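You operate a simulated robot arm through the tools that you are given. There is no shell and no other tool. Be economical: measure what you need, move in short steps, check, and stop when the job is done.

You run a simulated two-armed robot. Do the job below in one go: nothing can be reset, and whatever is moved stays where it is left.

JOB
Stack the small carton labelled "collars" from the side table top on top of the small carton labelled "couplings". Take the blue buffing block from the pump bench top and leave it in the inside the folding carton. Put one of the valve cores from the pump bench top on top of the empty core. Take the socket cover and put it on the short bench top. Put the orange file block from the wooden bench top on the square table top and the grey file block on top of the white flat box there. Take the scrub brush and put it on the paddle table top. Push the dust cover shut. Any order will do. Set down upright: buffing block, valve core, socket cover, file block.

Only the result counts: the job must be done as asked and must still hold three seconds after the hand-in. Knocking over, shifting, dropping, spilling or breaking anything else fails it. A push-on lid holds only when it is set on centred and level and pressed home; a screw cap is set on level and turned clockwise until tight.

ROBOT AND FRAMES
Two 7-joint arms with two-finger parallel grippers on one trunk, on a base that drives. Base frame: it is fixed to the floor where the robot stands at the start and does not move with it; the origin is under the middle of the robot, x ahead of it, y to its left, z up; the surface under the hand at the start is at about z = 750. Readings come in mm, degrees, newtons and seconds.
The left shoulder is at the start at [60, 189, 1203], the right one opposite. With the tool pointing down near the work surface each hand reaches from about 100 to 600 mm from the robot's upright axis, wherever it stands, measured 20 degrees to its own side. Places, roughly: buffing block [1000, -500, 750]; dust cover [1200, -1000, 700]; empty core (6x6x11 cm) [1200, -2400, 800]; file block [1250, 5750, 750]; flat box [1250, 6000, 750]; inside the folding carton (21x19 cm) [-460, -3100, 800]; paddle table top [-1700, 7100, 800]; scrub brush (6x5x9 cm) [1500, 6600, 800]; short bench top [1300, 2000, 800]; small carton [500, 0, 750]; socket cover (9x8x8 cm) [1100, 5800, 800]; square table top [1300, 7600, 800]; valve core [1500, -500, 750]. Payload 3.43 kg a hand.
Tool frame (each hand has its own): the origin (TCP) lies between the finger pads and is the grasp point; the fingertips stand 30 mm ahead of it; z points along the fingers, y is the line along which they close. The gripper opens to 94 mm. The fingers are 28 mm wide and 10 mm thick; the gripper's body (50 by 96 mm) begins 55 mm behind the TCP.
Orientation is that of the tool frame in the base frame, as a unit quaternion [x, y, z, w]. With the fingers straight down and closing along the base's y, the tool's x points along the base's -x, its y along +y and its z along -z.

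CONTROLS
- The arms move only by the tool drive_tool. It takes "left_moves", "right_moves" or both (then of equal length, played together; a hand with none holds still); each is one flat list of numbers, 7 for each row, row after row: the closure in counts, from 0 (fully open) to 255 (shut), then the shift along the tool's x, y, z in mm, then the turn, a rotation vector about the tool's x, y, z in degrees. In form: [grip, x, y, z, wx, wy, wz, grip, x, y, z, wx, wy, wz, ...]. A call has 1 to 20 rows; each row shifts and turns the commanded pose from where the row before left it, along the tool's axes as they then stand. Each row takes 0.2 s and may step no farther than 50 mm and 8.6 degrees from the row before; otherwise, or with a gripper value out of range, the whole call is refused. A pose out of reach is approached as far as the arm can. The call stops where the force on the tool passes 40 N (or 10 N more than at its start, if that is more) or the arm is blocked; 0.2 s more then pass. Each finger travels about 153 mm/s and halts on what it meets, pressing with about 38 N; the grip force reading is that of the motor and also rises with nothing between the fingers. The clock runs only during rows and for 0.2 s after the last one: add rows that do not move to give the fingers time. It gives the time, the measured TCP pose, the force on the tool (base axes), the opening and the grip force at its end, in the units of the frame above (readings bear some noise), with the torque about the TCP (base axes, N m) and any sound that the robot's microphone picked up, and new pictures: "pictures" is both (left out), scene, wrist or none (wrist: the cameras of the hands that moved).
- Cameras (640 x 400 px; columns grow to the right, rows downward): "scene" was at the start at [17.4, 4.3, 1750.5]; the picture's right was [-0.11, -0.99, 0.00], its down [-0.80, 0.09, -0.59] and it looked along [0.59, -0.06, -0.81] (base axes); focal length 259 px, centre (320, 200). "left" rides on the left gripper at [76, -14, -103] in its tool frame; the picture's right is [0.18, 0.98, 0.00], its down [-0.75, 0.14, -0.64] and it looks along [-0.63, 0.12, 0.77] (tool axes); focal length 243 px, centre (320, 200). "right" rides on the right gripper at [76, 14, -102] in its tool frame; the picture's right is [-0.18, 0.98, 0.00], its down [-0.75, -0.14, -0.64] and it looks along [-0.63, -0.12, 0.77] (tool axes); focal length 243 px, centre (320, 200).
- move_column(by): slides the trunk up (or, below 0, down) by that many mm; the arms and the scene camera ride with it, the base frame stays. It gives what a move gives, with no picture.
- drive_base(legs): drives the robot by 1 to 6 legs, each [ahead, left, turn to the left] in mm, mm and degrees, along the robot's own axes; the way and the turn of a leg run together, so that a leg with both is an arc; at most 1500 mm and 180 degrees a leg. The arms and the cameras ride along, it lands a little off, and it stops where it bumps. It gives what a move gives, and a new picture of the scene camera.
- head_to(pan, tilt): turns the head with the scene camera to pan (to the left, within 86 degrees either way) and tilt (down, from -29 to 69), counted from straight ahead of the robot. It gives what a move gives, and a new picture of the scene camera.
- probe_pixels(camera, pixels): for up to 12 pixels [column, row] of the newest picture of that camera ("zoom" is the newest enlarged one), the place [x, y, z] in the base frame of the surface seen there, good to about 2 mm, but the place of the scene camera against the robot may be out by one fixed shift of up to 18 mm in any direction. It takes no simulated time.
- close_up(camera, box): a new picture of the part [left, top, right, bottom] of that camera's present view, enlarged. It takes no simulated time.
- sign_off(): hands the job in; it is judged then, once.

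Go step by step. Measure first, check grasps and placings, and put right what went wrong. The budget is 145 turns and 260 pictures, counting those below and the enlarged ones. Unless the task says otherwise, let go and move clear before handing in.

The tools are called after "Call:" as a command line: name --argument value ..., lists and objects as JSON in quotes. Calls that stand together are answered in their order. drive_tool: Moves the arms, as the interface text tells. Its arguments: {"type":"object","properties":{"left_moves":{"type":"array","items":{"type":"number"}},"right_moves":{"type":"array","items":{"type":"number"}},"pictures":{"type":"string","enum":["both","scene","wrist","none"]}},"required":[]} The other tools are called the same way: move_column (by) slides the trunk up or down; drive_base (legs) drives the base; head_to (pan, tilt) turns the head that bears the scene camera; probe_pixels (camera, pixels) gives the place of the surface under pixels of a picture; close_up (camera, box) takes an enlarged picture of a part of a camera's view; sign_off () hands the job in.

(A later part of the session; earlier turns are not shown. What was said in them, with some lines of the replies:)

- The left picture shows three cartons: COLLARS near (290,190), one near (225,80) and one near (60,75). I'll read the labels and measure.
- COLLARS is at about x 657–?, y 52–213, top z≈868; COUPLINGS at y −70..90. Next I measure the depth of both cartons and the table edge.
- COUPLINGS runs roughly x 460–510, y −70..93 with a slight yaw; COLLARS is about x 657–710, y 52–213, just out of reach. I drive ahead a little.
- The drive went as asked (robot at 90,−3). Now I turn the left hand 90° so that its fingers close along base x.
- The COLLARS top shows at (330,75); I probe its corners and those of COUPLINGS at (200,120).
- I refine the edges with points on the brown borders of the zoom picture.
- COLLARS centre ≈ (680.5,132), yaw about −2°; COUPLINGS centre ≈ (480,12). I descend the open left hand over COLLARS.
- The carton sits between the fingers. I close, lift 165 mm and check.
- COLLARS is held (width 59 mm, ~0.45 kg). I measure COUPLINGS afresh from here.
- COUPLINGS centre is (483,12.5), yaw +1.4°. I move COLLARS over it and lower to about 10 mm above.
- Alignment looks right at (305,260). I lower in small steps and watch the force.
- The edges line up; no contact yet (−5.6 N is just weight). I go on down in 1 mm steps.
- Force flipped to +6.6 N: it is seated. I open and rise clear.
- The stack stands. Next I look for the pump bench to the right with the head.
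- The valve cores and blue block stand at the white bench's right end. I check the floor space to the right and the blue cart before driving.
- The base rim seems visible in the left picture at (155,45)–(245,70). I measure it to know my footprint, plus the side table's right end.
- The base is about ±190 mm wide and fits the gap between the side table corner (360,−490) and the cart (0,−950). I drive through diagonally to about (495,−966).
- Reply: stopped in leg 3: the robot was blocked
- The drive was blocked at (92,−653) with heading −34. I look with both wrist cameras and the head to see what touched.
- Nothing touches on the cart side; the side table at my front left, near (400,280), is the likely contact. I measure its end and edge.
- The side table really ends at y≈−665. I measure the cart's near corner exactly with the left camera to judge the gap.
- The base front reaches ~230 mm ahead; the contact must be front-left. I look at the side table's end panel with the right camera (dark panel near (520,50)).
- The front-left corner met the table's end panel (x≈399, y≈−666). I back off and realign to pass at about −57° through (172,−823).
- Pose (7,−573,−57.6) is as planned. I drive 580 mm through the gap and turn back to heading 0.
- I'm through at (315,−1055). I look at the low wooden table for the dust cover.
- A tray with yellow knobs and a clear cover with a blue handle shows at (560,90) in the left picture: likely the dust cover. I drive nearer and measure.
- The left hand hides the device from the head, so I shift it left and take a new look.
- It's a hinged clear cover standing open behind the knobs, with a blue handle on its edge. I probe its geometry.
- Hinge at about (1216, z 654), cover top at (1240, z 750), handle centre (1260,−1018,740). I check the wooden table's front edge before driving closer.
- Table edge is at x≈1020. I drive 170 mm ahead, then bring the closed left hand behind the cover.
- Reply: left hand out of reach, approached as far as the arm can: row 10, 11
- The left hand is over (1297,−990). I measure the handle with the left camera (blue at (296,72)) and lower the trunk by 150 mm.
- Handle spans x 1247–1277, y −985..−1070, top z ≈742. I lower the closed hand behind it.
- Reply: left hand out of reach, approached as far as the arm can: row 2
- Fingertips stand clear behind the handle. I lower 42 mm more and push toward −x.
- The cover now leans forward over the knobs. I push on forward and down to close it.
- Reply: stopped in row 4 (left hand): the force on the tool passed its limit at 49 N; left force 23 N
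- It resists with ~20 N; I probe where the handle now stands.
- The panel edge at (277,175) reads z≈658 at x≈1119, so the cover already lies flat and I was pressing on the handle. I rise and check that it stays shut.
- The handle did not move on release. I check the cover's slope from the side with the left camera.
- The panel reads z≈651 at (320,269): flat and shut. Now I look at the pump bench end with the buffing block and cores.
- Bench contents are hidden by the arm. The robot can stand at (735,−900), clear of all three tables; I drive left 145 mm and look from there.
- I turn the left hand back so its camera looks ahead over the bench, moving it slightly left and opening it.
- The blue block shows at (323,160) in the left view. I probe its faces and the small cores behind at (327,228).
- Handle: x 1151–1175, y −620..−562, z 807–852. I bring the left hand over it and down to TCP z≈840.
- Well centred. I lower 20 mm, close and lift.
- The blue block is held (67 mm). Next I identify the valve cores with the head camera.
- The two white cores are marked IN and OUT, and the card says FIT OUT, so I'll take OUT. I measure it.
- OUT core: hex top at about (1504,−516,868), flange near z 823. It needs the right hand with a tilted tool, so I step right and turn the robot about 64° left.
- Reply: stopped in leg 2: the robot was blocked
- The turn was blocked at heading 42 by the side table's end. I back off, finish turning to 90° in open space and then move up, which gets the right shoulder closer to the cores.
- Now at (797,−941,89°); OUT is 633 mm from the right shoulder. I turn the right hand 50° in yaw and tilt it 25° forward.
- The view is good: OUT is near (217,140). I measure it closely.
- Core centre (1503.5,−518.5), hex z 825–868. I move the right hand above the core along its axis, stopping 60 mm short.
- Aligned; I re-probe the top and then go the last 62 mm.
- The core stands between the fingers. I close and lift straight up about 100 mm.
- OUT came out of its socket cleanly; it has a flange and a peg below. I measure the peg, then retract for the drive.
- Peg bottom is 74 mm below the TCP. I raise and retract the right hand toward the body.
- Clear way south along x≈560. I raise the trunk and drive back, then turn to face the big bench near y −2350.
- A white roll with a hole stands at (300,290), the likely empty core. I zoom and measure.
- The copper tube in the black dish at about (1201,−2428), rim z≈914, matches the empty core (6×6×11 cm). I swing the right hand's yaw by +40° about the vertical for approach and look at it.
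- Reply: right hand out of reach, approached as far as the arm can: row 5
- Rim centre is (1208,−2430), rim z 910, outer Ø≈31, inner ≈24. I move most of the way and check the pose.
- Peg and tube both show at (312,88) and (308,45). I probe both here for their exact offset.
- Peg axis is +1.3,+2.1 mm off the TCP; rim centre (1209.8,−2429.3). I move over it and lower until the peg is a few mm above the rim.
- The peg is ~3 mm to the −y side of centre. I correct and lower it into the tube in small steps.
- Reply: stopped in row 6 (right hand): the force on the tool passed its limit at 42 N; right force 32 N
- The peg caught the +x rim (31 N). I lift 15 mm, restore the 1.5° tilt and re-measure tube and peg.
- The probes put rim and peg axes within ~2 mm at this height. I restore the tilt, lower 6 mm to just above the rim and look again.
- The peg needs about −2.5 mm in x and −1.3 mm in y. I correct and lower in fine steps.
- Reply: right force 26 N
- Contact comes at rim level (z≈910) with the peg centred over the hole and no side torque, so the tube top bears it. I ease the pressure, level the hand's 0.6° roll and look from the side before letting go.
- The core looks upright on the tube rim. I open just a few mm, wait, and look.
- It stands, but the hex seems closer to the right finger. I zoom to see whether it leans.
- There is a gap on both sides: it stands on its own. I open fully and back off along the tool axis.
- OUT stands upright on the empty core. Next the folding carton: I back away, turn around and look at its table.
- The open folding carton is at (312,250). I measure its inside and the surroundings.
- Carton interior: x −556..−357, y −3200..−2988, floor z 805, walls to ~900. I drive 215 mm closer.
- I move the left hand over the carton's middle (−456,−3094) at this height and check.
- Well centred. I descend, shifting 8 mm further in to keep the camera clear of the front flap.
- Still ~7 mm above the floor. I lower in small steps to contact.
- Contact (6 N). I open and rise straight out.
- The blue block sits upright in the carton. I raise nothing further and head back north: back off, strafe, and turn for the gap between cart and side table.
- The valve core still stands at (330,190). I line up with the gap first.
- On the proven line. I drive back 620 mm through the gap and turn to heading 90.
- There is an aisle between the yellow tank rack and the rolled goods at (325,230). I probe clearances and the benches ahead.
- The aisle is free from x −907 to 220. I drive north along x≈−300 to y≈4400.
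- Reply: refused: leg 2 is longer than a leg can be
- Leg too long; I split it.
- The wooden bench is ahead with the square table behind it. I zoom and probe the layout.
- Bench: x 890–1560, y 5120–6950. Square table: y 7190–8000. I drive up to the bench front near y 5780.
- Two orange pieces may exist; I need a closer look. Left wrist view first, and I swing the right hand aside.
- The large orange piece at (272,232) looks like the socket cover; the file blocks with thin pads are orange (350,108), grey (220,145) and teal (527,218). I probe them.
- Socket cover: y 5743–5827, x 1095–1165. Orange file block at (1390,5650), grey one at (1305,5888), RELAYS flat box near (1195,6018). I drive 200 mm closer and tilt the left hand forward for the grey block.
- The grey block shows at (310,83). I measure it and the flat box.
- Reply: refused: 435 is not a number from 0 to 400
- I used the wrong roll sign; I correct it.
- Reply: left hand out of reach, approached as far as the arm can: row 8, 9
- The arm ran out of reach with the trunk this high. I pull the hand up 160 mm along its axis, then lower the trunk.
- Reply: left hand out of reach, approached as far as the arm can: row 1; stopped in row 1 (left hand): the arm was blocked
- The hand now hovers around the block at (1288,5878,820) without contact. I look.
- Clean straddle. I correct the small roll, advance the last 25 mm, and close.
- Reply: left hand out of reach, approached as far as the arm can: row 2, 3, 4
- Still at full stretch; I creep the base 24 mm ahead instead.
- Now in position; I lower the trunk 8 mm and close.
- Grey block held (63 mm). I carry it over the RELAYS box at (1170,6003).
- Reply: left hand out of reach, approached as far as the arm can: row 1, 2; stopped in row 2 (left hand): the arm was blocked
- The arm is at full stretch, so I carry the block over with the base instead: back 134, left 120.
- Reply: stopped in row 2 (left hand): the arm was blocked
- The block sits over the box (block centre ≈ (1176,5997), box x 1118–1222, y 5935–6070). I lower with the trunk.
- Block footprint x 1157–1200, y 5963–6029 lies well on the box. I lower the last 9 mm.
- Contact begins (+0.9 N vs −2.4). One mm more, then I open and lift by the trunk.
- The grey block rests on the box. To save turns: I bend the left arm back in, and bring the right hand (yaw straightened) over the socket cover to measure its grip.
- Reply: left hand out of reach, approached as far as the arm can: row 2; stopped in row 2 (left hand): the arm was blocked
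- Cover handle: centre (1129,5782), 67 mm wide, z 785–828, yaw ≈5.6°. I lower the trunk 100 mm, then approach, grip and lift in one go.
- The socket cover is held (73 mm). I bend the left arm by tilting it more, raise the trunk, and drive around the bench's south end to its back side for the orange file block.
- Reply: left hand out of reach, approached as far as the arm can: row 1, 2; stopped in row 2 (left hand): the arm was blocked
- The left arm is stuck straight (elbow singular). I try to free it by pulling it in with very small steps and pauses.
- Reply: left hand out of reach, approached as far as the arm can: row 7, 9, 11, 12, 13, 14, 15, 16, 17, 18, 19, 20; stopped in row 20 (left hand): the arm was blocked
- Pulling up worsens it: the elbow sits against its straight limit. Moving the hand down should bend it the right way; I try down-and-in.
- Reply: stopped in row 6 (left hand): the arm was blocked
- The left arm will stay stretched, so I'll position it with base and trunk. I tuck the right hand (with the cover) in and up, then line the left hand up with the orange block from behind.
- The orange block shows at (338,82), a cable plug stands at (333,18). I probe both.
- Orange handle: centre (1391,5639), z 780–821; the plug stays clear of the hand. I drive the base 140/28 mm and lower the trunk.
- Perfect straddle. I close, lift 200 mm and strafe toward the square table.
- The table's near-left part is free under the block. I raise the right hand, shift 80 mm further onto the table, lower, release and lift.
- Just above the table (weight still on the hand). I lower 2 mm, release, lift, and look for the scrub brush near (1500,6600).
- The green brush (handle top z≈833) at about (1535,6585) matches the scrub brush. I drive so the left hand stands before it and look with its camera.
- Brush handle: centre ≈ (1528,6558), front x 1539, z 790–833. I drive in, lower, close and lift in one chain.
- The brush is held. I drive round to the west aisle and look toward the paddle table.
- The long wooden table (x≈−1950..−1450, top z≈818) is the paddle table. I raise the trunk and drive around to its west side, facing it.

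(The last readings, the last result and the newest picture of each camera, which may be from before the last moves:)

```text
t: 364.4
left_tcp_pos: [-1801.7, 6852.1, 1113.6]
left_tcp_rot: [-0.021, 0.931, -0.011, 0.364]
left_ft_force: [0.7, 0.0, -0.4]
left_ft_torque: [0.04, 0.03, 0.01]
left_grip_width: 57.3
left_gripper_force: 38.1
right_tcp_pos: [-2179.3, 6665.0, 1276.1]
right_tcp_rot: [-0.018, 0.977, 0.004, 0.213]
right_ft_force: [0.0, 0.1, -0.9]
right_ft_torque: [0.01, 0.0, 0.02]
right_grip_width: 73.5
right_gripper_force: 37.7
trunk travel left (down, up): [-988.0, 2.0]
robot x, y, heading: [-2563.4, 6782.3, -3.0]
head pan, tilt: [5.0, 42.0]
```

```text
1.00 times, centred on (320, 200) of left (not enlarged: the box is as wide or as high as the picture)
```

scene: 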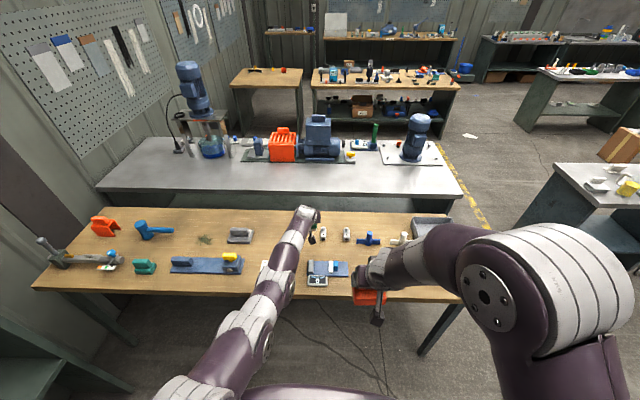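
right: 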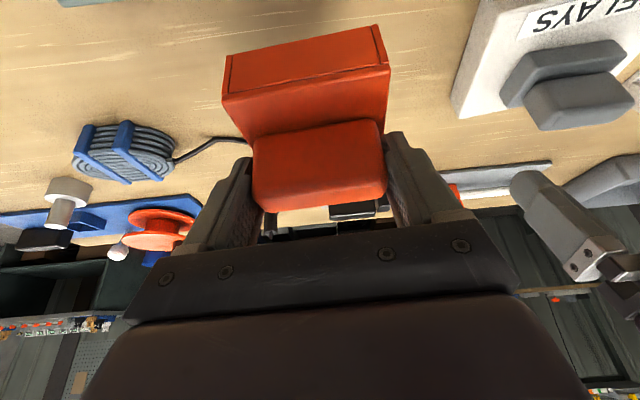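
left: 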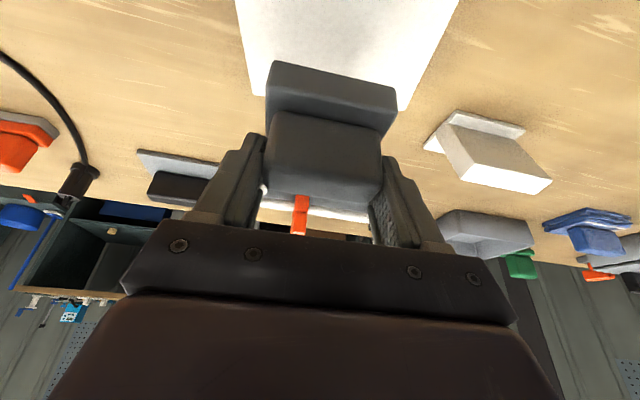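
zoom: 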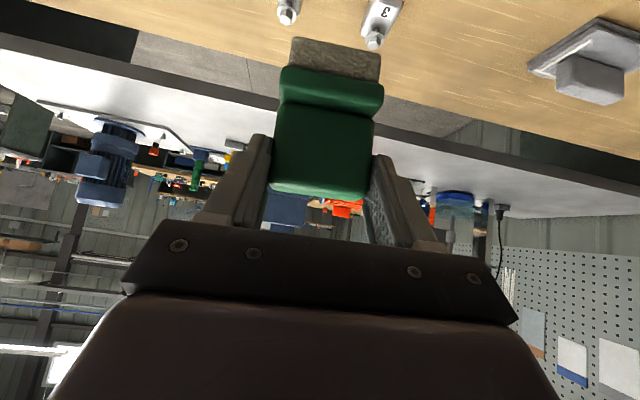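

A free patch lies around (−1720,7000). I move there, lower onto the table, release and lift.

Call:
drive_base --legs '[[63, 154, 0]]'

Call:
move_column --by -209

Call:
close_up --camera "left" --box '[0, 0, 640, 400]'

Call:
move_column --by -5

Call:
move_column --by -3

```text
t: 365.9
left_tcp_pos: [-1732.1, 6999.8, 1112.6]
left_tcp_rot: [-0.022, 0.931, -0.009, 0.364]
left_ft_force: [-0.8, 0.5, -1.2]
left_ft_torque: [0.04, 0.04, 0.0]
left_grip_width: 57.5
left_gripper_force: 37.8
right_tcp_pos: [-2110.5, 6812.7, 1278.1]
right_tcp_rot: [-0.018, 0.976, 0.005, 0.215]
right_ft_force: [0.2, -0.7, -1.1]
right_ft_torque: [0.06, -0.03, 0.0]
right_grip_width: 73.3
right_gripper_force: 38.1
trunk travel left (down, up): [-988.0, 2.0]
robot x, y, heading: [-2493.8, 6931.2, -3.4]
head pan, tilt: [5.0, 42.0]
```

scene: 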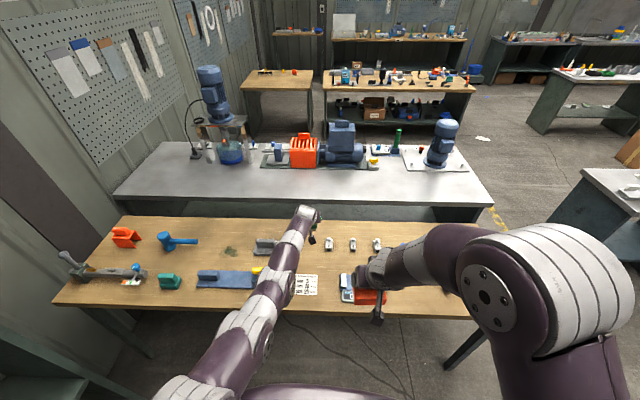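

```text
t: 368.1
left_tcp_pos: [-1730.9, 7002.2, 904.4]
left_tcp_rot: [-0.023, 0.931, -0.01, 0.363]
left_ft_force: [0.6, -0.4, -1.1]
left_ft_torque: [0.02, 0.02, 0.02]
left_grip_width: 57.5
left_gripper_force: 37.8
right_tcp_pos: [-2109.8, 6814.8, 1067.1]
right_tcp_rot: [-0.018, 0.977, 0.004, 0.214]
right_ft_force: [0.3, -0.2, -0.5]
right_ft_torque: [0.02, -0.01, 0.0]
right_grip_width: 73.3
right_gripper_force: 37.9
trunk travel left (down, up): [-780.0, 211.0]
robot x, y, heading: [-2494.0, 6929.9, -3.0]
head pan, tilt: [5.0, 42.0]
```

```text
1.00 times, centred on (320, 200) of left (not enlarged: the box is as wide or as high as the picture)
```

zoom: 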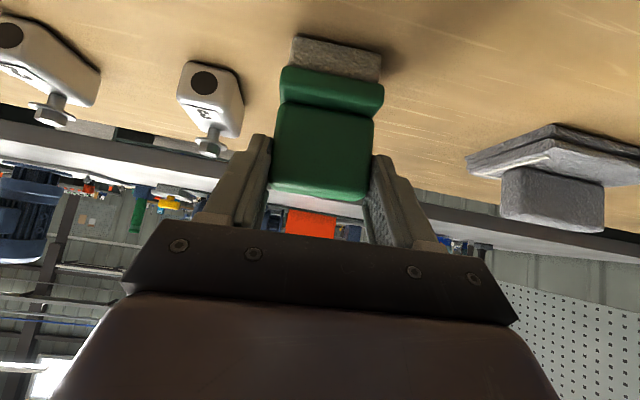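

```text
t: 368.7
left_tcp_pos: [-1731.1, 7002.0, 902.3]
left_tcp_rot: [-0.021, 0.93, -0.011, 0.367]
left_ft_force: [1.8, 2.4, 13.0]
left_ft_torque: [0.46, -0.17, -0.03]
left_grip_width: 57.4
left_gripper_force: 37.9
right_tcp_pos: [-2109.2, 6814.7, 1063.1]
right_tcp_rot: [-0.019, 0.976, 0.005, 0.215]
right_ft_force: [0.9, 1.2, -0.5]
right_ft_torque: [-0.01, 0.01, -0.03]
right_grip_width: 73.4
right_gripper_force: 38.0
trunk travel left (down, up): [-774.0, 216.0]
robot x, y, heading: [-2490.7, 6927.0, -3.3]
head pan, tilt: [5.0, 42.0]
```

```text
t: 369.2
left_tcp_pos: [-1732.0, 7000.7, 902.8]
left_tcp_rot: [-0.022, 0.929, -0.01, 0.37]
left_ft_force: [4.1, 0.0, 27.4]
left_ft_torque: [0.65, -0.33, -0.11]
left_grip_width: 57.5
left_gripper_force: 37.9
right_tcp_pos: [-2112.3, 6813.7, 1061.4]
right_tcp_rot: [-0.018, 0.976, 0.004, 0.216]
right_ft_force: [-1.2, -0.2, -0.1]
right_ft_torque: [0.0, 0.0, -0.04]
right_grip_width: 73.4
right_gripper_force: 38.1
trunk travel left (down, up): [-772.0, 219.0]
robot x, y, heading: [-2494.5, 6928.9, -3.3]
head pan, tilt: [5.0, 42.0]
```

Firm contact. I ease 3 mm, release, raise the trunk, and drive the long way round to the east side of the short bench.

Call:
move_column --by 4

Call:
drive_tool --left_moves '[130, 0, 0, 0, 0, 0, 0, 0, 0, 0, 0, 0, 0, 0, 0, 0, 0, 0, 0, 0, 0, 0, 0, 0, 0, 0, 0, 0]' --pictures "none"

Call:
move_column --by 210

Call:
drive_base --legs '[[-120, 0, 3.2], [0, -1410, 0], [1110, 0, 0], [1110, 0, 0], [500, -800, 0], [1450, 0, 0]]'

Call:
drive_base --legs '[[600, 0, 0], [0, -1350, 0], [0, -1350, 0], [0, 0, 180]]'

Call:
head_to --pan 0 --tilt 42

```text
t: 369.7
left_tcp_pos: [-1732.5, 7001.3, 902.1]
left_tcp_rot: [-0.022, 0.931, -0.011, 0.365]
left_ft_force: [8.3, -1.5, 19.4]
left_ft_torque: [0.32, -0.92, -0.24]
left_grip_width: 57.6
left_gripper_force: 38.2
right_tcp_pos: [-2110.2, 6816.2, 1064.7]
right_tcp_rot: [-0.017, 0.977, 0.004, 0.215]
right_ft_force: [0.2, -0.4, -0.3]
right_ft_torque: [0.0, 0.02, -0.02]
right_grip_width: 73.5
right_gripper_force: 38.4
trunk travel left (down, up): [-776.0, 215.0]
robot x, y, heading: [-2491.4, 6928.9, -2.9]
head pan, tilt: [5.0, 42.0]
```

```text
t: 370.7
left_tcp_pos: [-1732.4, 7001.7, 898.4]
left_tcp_rot: [-0.021, 0.932, -0.011, 0.362]
left_ft_force: [0.5, 0.6, 1.3]
left_ft_torque: [-0.01, 0.06, -0.03]
left_grip_width: 93.7
left_gripper_force: 0.0
right_tcp_pos: [-2109.7, 6814.9, 1063.5]
right_tcp_rot: [-0.019, 0.977, 0.004, 0.214]
right_ft_force: [0.3, -0.3, -0.7]
right_ft_torque: [0.07, 0.02, -0.01]
right_grip_width: 73.3
right_gripper_force: 37.8
trunk travel left (down, up): [-776.0, 215.0]
robot x, y, heading: [-2494.8, 6932.1, -3.1]
head pan, tilt: [5.0, 42.0]
```

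```text
t: 373.0
left_tcp_pos: [-1731.1, 7002.2, 1109.8]
left_tcp_rot: [-0.022, 0.931, -0.01, 0.364]
left_ft_force: [-0.1, -0.3, -1.2]
left_ft_torque: [0.03, 0.01, 0.02]
left_grip_width: 94.1
left_gripper_force: 0.1
right_tcp_pos: [-2109.6, 6815.4, 1273.9]
right_tcp_rot: [-0.018, 0.977, 0.004, 0.213]
right_ft_force: [0.7, -0.1, -0.1]
right_ft_torque: [0.01, 0.0, 0.0]
right_grip_width: 73.3
right_gripper_force: 38.0
trunk travel left (down, up): [-985.0, 5.0]
robot x, y, heading: [-2498.0, 6929.6, -3.1]
head pan, tilt: [5.0, 42.0]
```

```text
t: 402.5
left_tcp_pos: [2282.6, 4911.2, 1110.8]
left_tcp_rot: [-0.059, 0.929, 0.004, 0.365]
left_ft_force: [0.8, -0.4, -0.2]
left_ft_torque: [-0.02, 0.02, -0.01]
left_grip_width: 93.9
left_gripper_force: 0.0
right_tcp_pos: [1920.5, 4694.5, 1272.7]
right_tcp_rot: [-0.056, 0.975, 0.012, 0.215]
right_ft_force: [0.5, 0.4, -0.6]
right_ft_torque: [0.02, -0.04, -0.01]
right_grip_width: 73.7
right_gripper_force: 38.1
trunk travel left (down, up): [-985.0, 5.0]
robot x, y, heading: [1528.2, 4780.5, 1.5]
head pan, tilt: [5.0, 42.0]
```

scene: 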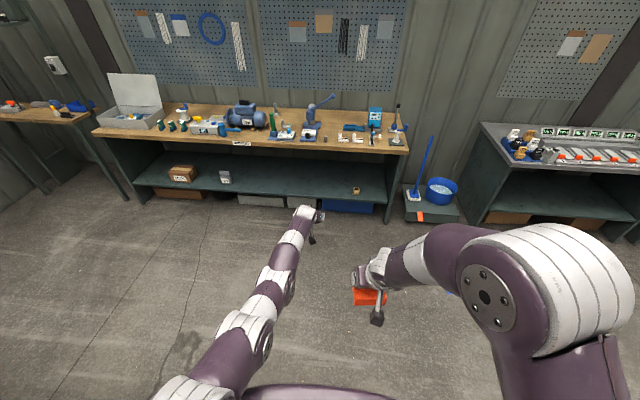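

```text
t: 425.9
left_tcp_pos: [1472.8, 1969.5, 1110.6]
left_tcp_rot: [0.929, 0.069, -0.364, 0.008]
left_ft_force: [0.4, 0.6, -0.2]
left_ft_torque: [-0.02, 0.01, 0.01]
left_grip_width: 94.3
left_gripper_force: 0.0
right_tcp_pos: [1829.9, 2194.0, 1272.9]
right_tcp_rot: [0.975, 0.067, -0.214, 0.015]
right_ft_force: [0.3, 0.3, -0.8]
right_ft_torque: [-0.02, -0.01, -0.01]
right_grip_width: 73.1
right_gripper_force: 37.8
trunk travel left (down, up): [-985.0, 5.0]
robot x, y, heading: [2225.8, 2118.8, -177.3]
head pan, tilt: [5.0, 42.0]
```

scene: 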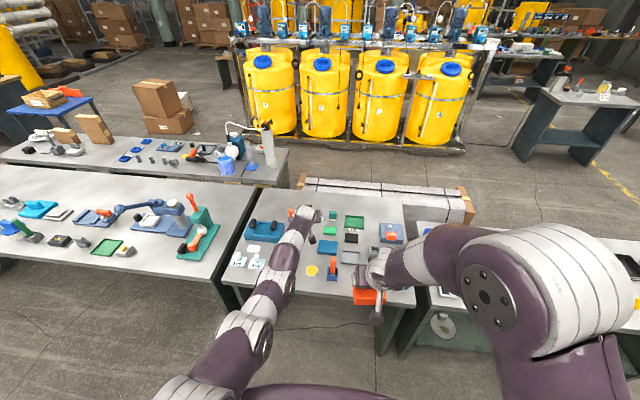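

```text
t: 426.6
left_tcp_pos: [1472.4, 1968.6, 1110.7]
left_tcp_rot: [0.929, 0.069, -0.364, 0.008]
left_ft_force: [0.4, -0.7, 0.5]
left_ft_torque: [0.0, -0.03, 0.05]
left_grip_width: 94.1
left_gripper_force: 0.1
right_tcp_pos: [1830.2, 2192.5, 1274.1]
right_tcp_rot: [0.975, 0.067, -0.213, 0.015]
right_ft_force: [0.2, 0.2, 0.2]
right_ft_torque: [-0.01, 0.02, -0.03]
right_grip_width: 73.3
right_gripper_force: 37.8
trunk travel left (down, up): [-985.0, 5.0]
robot x, y, heading: [2224.2, 2119.2, -177.3]
head pan, tilt: [0.0, 42.0]
```

scene: 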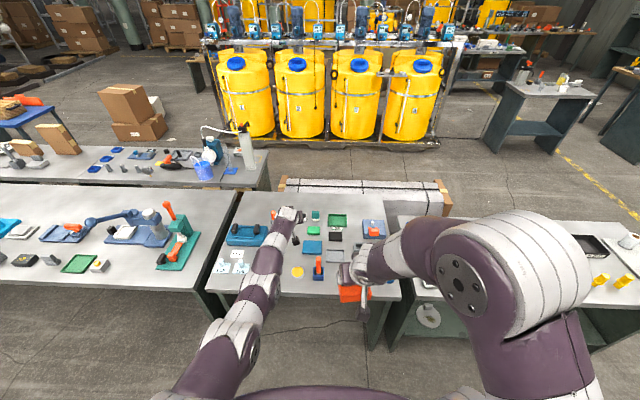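

I see the short bench between cols 205 and 400. I zoom for a free spot and probe it.

Call:
close_up --camera "scene" --box '[195, 190, 415, 310]'

Call:
probe_pixels --camera "scene" --pixels '[[330, 285], [340, 275], [360, 255], [395, 285], [345, 288], [318, 275], [298, 272], [300, 285], [335, 255], [330, 297], [345, 235], [310, 285]]'

```text
2.91 times, centred on (305, 250) of scene
```

zoom: 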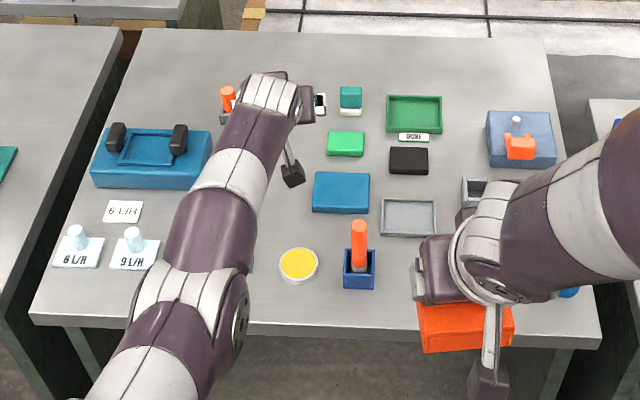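

```text
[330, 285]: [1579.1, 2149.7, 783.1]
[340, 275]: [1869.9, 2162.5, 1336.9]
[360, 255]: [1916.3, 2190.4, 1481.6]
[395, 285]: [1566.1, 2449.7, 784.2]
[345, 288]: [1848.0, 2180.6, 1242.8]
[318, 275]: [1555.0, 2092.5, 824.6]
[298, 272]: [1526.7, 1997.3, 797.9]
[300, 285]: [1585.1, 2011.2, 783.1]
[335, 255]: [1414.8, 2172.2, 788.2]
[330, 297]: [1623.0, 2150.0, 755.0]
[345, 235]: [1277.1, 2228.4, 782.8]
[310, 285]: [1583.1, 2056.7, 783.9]
```

A patch near (1525,2185) looks free. I drive in, lower the trunk partly (keeping the left hand high), lower the right arm to hover and look beneath.

Call:
drive_base --legs '[[305, -7, 0]]'

Call:
move_column --by -140

Call:
drive_tool --right_moves '[255, 18.8, 0, 41, 0, 0, 0, 255, 18.8, 0, 41, 0, 0, 0, 255, 18.8, 0, 41, 0, 0, 0, 255, 18.8, 0, 41, 0, 0, 0, 255, 10, 0, 22, 0, 0, 0, 255, 0, 0, 0, 0, 0, 0]' --pictures "both"

Call:
probe_pixels --camera "right" --pixels '[[300, 20], [220, 20], [400, 20], [230, 80], [420, 80], [200, 150], [440, 120], [340, 10]]'

```text
t: 428.6
left_tcp_pos: [1181.8, 1958.0, 1111.7]
left_tcp_rot: [0.928, 0.071, -0.365, 0.008]
left_ft_force: [0.0, -0.2, -1.0]
left_ft_torque: [0.0, 0.01, -0.03]
left_grip_width: 94.0
left_gripper_force: 0.0
right_tcp_pos: [1538.1, 2183.6, 1274.6]
right_tcp_rot: [0.974, 0.07, -0.215, 0.015]
right_ft_force: [0.9, 0.3, -0.8]
right_ft_torque: [0.01, 0.02, 0.0]
right_grip_width: 73.1
right_gripper_force: 38.4
trunk travel left (down, up): [-985.0, 5.0]
robot x, y, heading: [1931.3, 2110.2, -176.7]
head pan, tilt: [0.0, 42.0]
```

scene: 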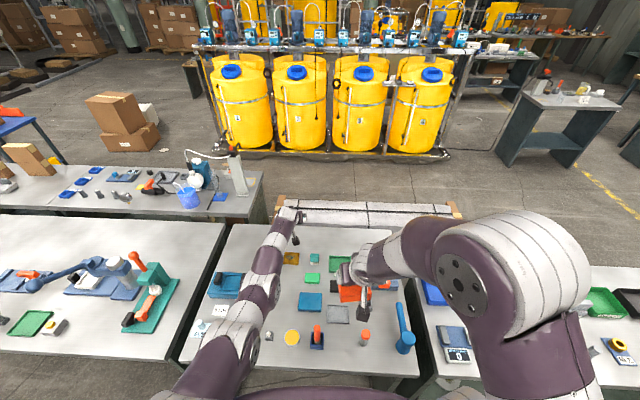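

```text
t: 430.2
left_tcp_pos: [1180.4, 1956.4, 970.9]
left_tcp_rot: [0.928, 0.071, -0.365, 0.008]
left_ft_force: [0.1, 0.8, -0.3]
left_ft_torque: [0.0, -0.01, -0.01]
left_grip_width: 93.8
left_gripper_force: 0.0
right_tcp_pos: [1535.2, 2183.2, 1134.6]
right_tcp_rot: [0.974, 0.071, -0.213, 0.016]
right_ft_force: [0.6, -0.5, -0.3]
right_ft_torque: [-0.01, 0.02, -0.01]
right_grip_width: 73.1
right_gripper_force: 37.9
trunk travel left (down, up): [-845.0, 145.0]
robot x, y, heading: [1928.0, 2111.5, -176.8]
head pan, tilt: [0.0, 42.0]
```

```text
t: 431.6
left_tcp_pos: [1179.2, 1956.1, 969.8]
left_tcp_rot: [0.928, 0.071, -0.365, 0.009]
left_ft_force: [-0.7, -0.4, 0.5]
left_ft_torque: [0.0, 0.01, 0.0]
left_grip_width: 94.1
left_gripper_force: 0.1
right_tcp_pos: [1534.8, 2184.4, 929.6]
right_tcp_rot: [0.974, 0.07, -0.213, 0.015]
right_ft_force: [0.2, 0.8, 0.2]
right_ft_torque: [-0.01, 0.0, 0.01]
right_grip_width: 73.3
right_gripper_force: 38.2
trunk travel left (down, up): [-845.0, 145.0]
robot x, y, heading: [1928.9, 2110.6, -177.0]
head pan, tilt: [0.0, 42.0]
```

scene: 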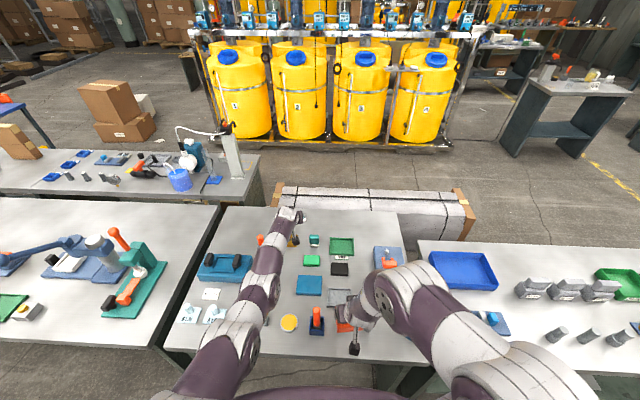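
right: 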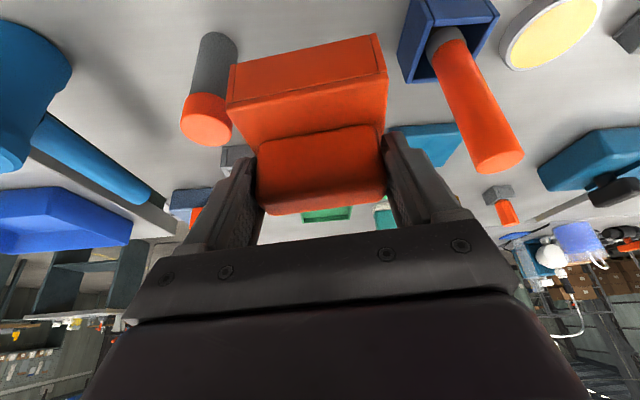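

```text
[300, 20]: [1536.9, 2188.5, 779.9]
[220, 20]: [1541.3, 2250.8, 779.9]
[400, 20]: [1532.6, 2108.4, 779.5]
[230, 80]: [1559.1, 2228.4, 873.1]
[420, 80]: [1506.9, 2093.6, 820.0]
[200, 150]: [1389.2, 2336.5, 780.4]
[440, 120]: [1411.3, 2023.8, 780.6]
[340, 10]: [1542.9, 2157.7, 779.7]
```

The patch is free, between the screwdriver holder (y<2115) and a small cylinder (y≈2237+). I shift 6 mm to centre, lower to contact, open only partly to stay clear, and lift.

Call:
drive_tool --right_moves '[255, 0, 6, 0, 0, 0, 0, 255, 14.6, 0, 31.9, 0, 0, 0, 255, 14.6, 0, 31.9, 0, 0, 0, 255, 2.1, 0, 4.5, 0, 0, 0, 255, 0.8, 0, 1.8, 0, 0, 0, 255, 0.6, 0, 1.4, 0, 0, 0, 255, 0, 0, 0, 0, 0, 0]' --pictures "wrist"

Call:
drive_tool --right_moves '[42, 0, 0, 0, 0, 0, 0, 42, 0, 0, 0, 0, 0, 0, 42, 0, 0, 0, 0, 0, 0, 42, -6.3, 0, -13.6, 0, 0, 0, 42, -12.5, 0, -27.3, 0, 0, 0, 42, -16.7, 0, -36.4, 0, 0, 0, 42, -18, 0, -40, 0, 0, 0, 42, -18, 0, -40, 0, 0, 0]' --pictures "both"

```text
t: 433.2
left_tcp_pos: [1179.6, 1957.9, 969.5]
left_tcp_rot: [0.928, 0.072, -0.365, 0.009]
left_ft_force: [-0.8, -0.1, 0.2]
left_ft_torque: [0.06, -0.02, 0.02]
left_grip_width: 93.9
left_gripper_force: 0.1
right_tcp_pos: [1535.3, 2179.4, 849.0]
right_tcp_rot: [0.974, 0.07, -0.213, 0.016]
right_ft_force: [0.1, -0.6, 1.0]
right_ft_torque: [-0.07, 0.04, 0.03]
right_grip_width: 73.4
right_gripper_force: 38.0
trunk travel left (down, up): [-845.0, 145.0]
robot x, y, heading: [1928.9, 2106.3, -177.1]
head pan, tilt: [0.0, 42.0]
```

right: 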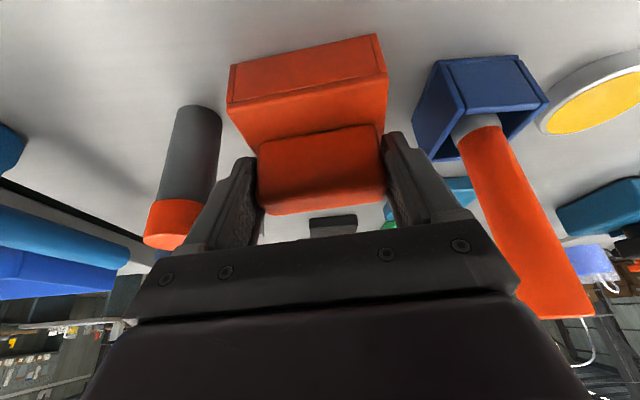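

```text
t: 435.1
left_tcp_pos: [1180.5, 1957.7, 970.7]
left_tcp_rot: [0.928, 0.072, -0.364, 0.009]
left_ft_force: [0.5, 0.9, -0.8]
left_ft_torque: [-0.03, -0.02, -0.01]
left_grip_width: 94.1
left_gripper_force: 0.0
right_tcp_pos: [1539.6, 2176.0, 1024.8]
right_tcp_rot: [0.974, 0.07, -0.213, 0.015]
right_ft_force: [-0.3, 0.1, 0.3]
right_ft_torque: [0.0, -0.04, 0.02]
right_grip_width: 78.6
right_gripper_force: 0.0
trunk travel left (down, up): [-845.0, 145.0]
robot x, y, heading: [1932.0, 2111.8, -177.1]
head pan, tilt: [0.0, 42.0]
5 turns are left
```

scene: 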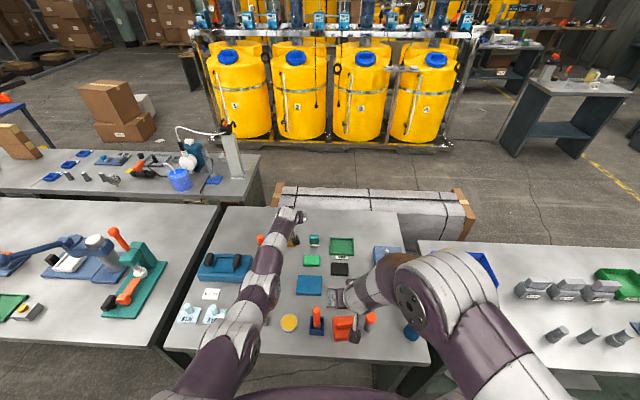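
right: 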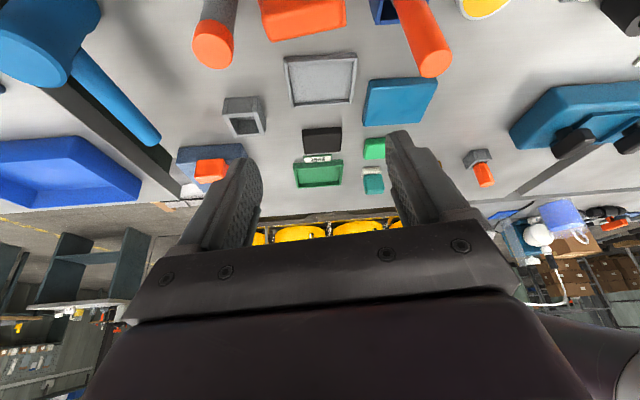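

The cover stands upright on the short bench at (342,325) with its neighbours untouched, and both hands are empty and clear. I hand in.

Call:
sign_off

```text
The job is handed in.
```

I carried out every step and handed the job in. I never looked at the scrub brush again after letting go of it, and the valve core is the least secure placement.

- **Cartons:** "collars" is stacked on "couplings".
- **Blue buffing block:** it stands upright inside the folding carton.
- **Valve core:** I used the one marked OUT, because the card beside it says "FIT OUT". It stands upright on its narrow peg on top of the tube I took to be the empty core. The peg would not go down into the hole. It was still standing when I drove past it later.
- **Dust cover:** it is pushed shut and lies flat.
- **Grey file block:** it is on the white flat box.
- **Orange file block:** it is on the square table.
- **Scrub brush:** I took the green brush to be it. I set it down on the long wooden table I took for the paddle table, with firm contact.
- **Socket cover:** I took the large orange piece to be it. It is upright on the short bench.

While driving and turning, the base twice bumped into something, most likely the side table's end panel. I saw nothing shift.
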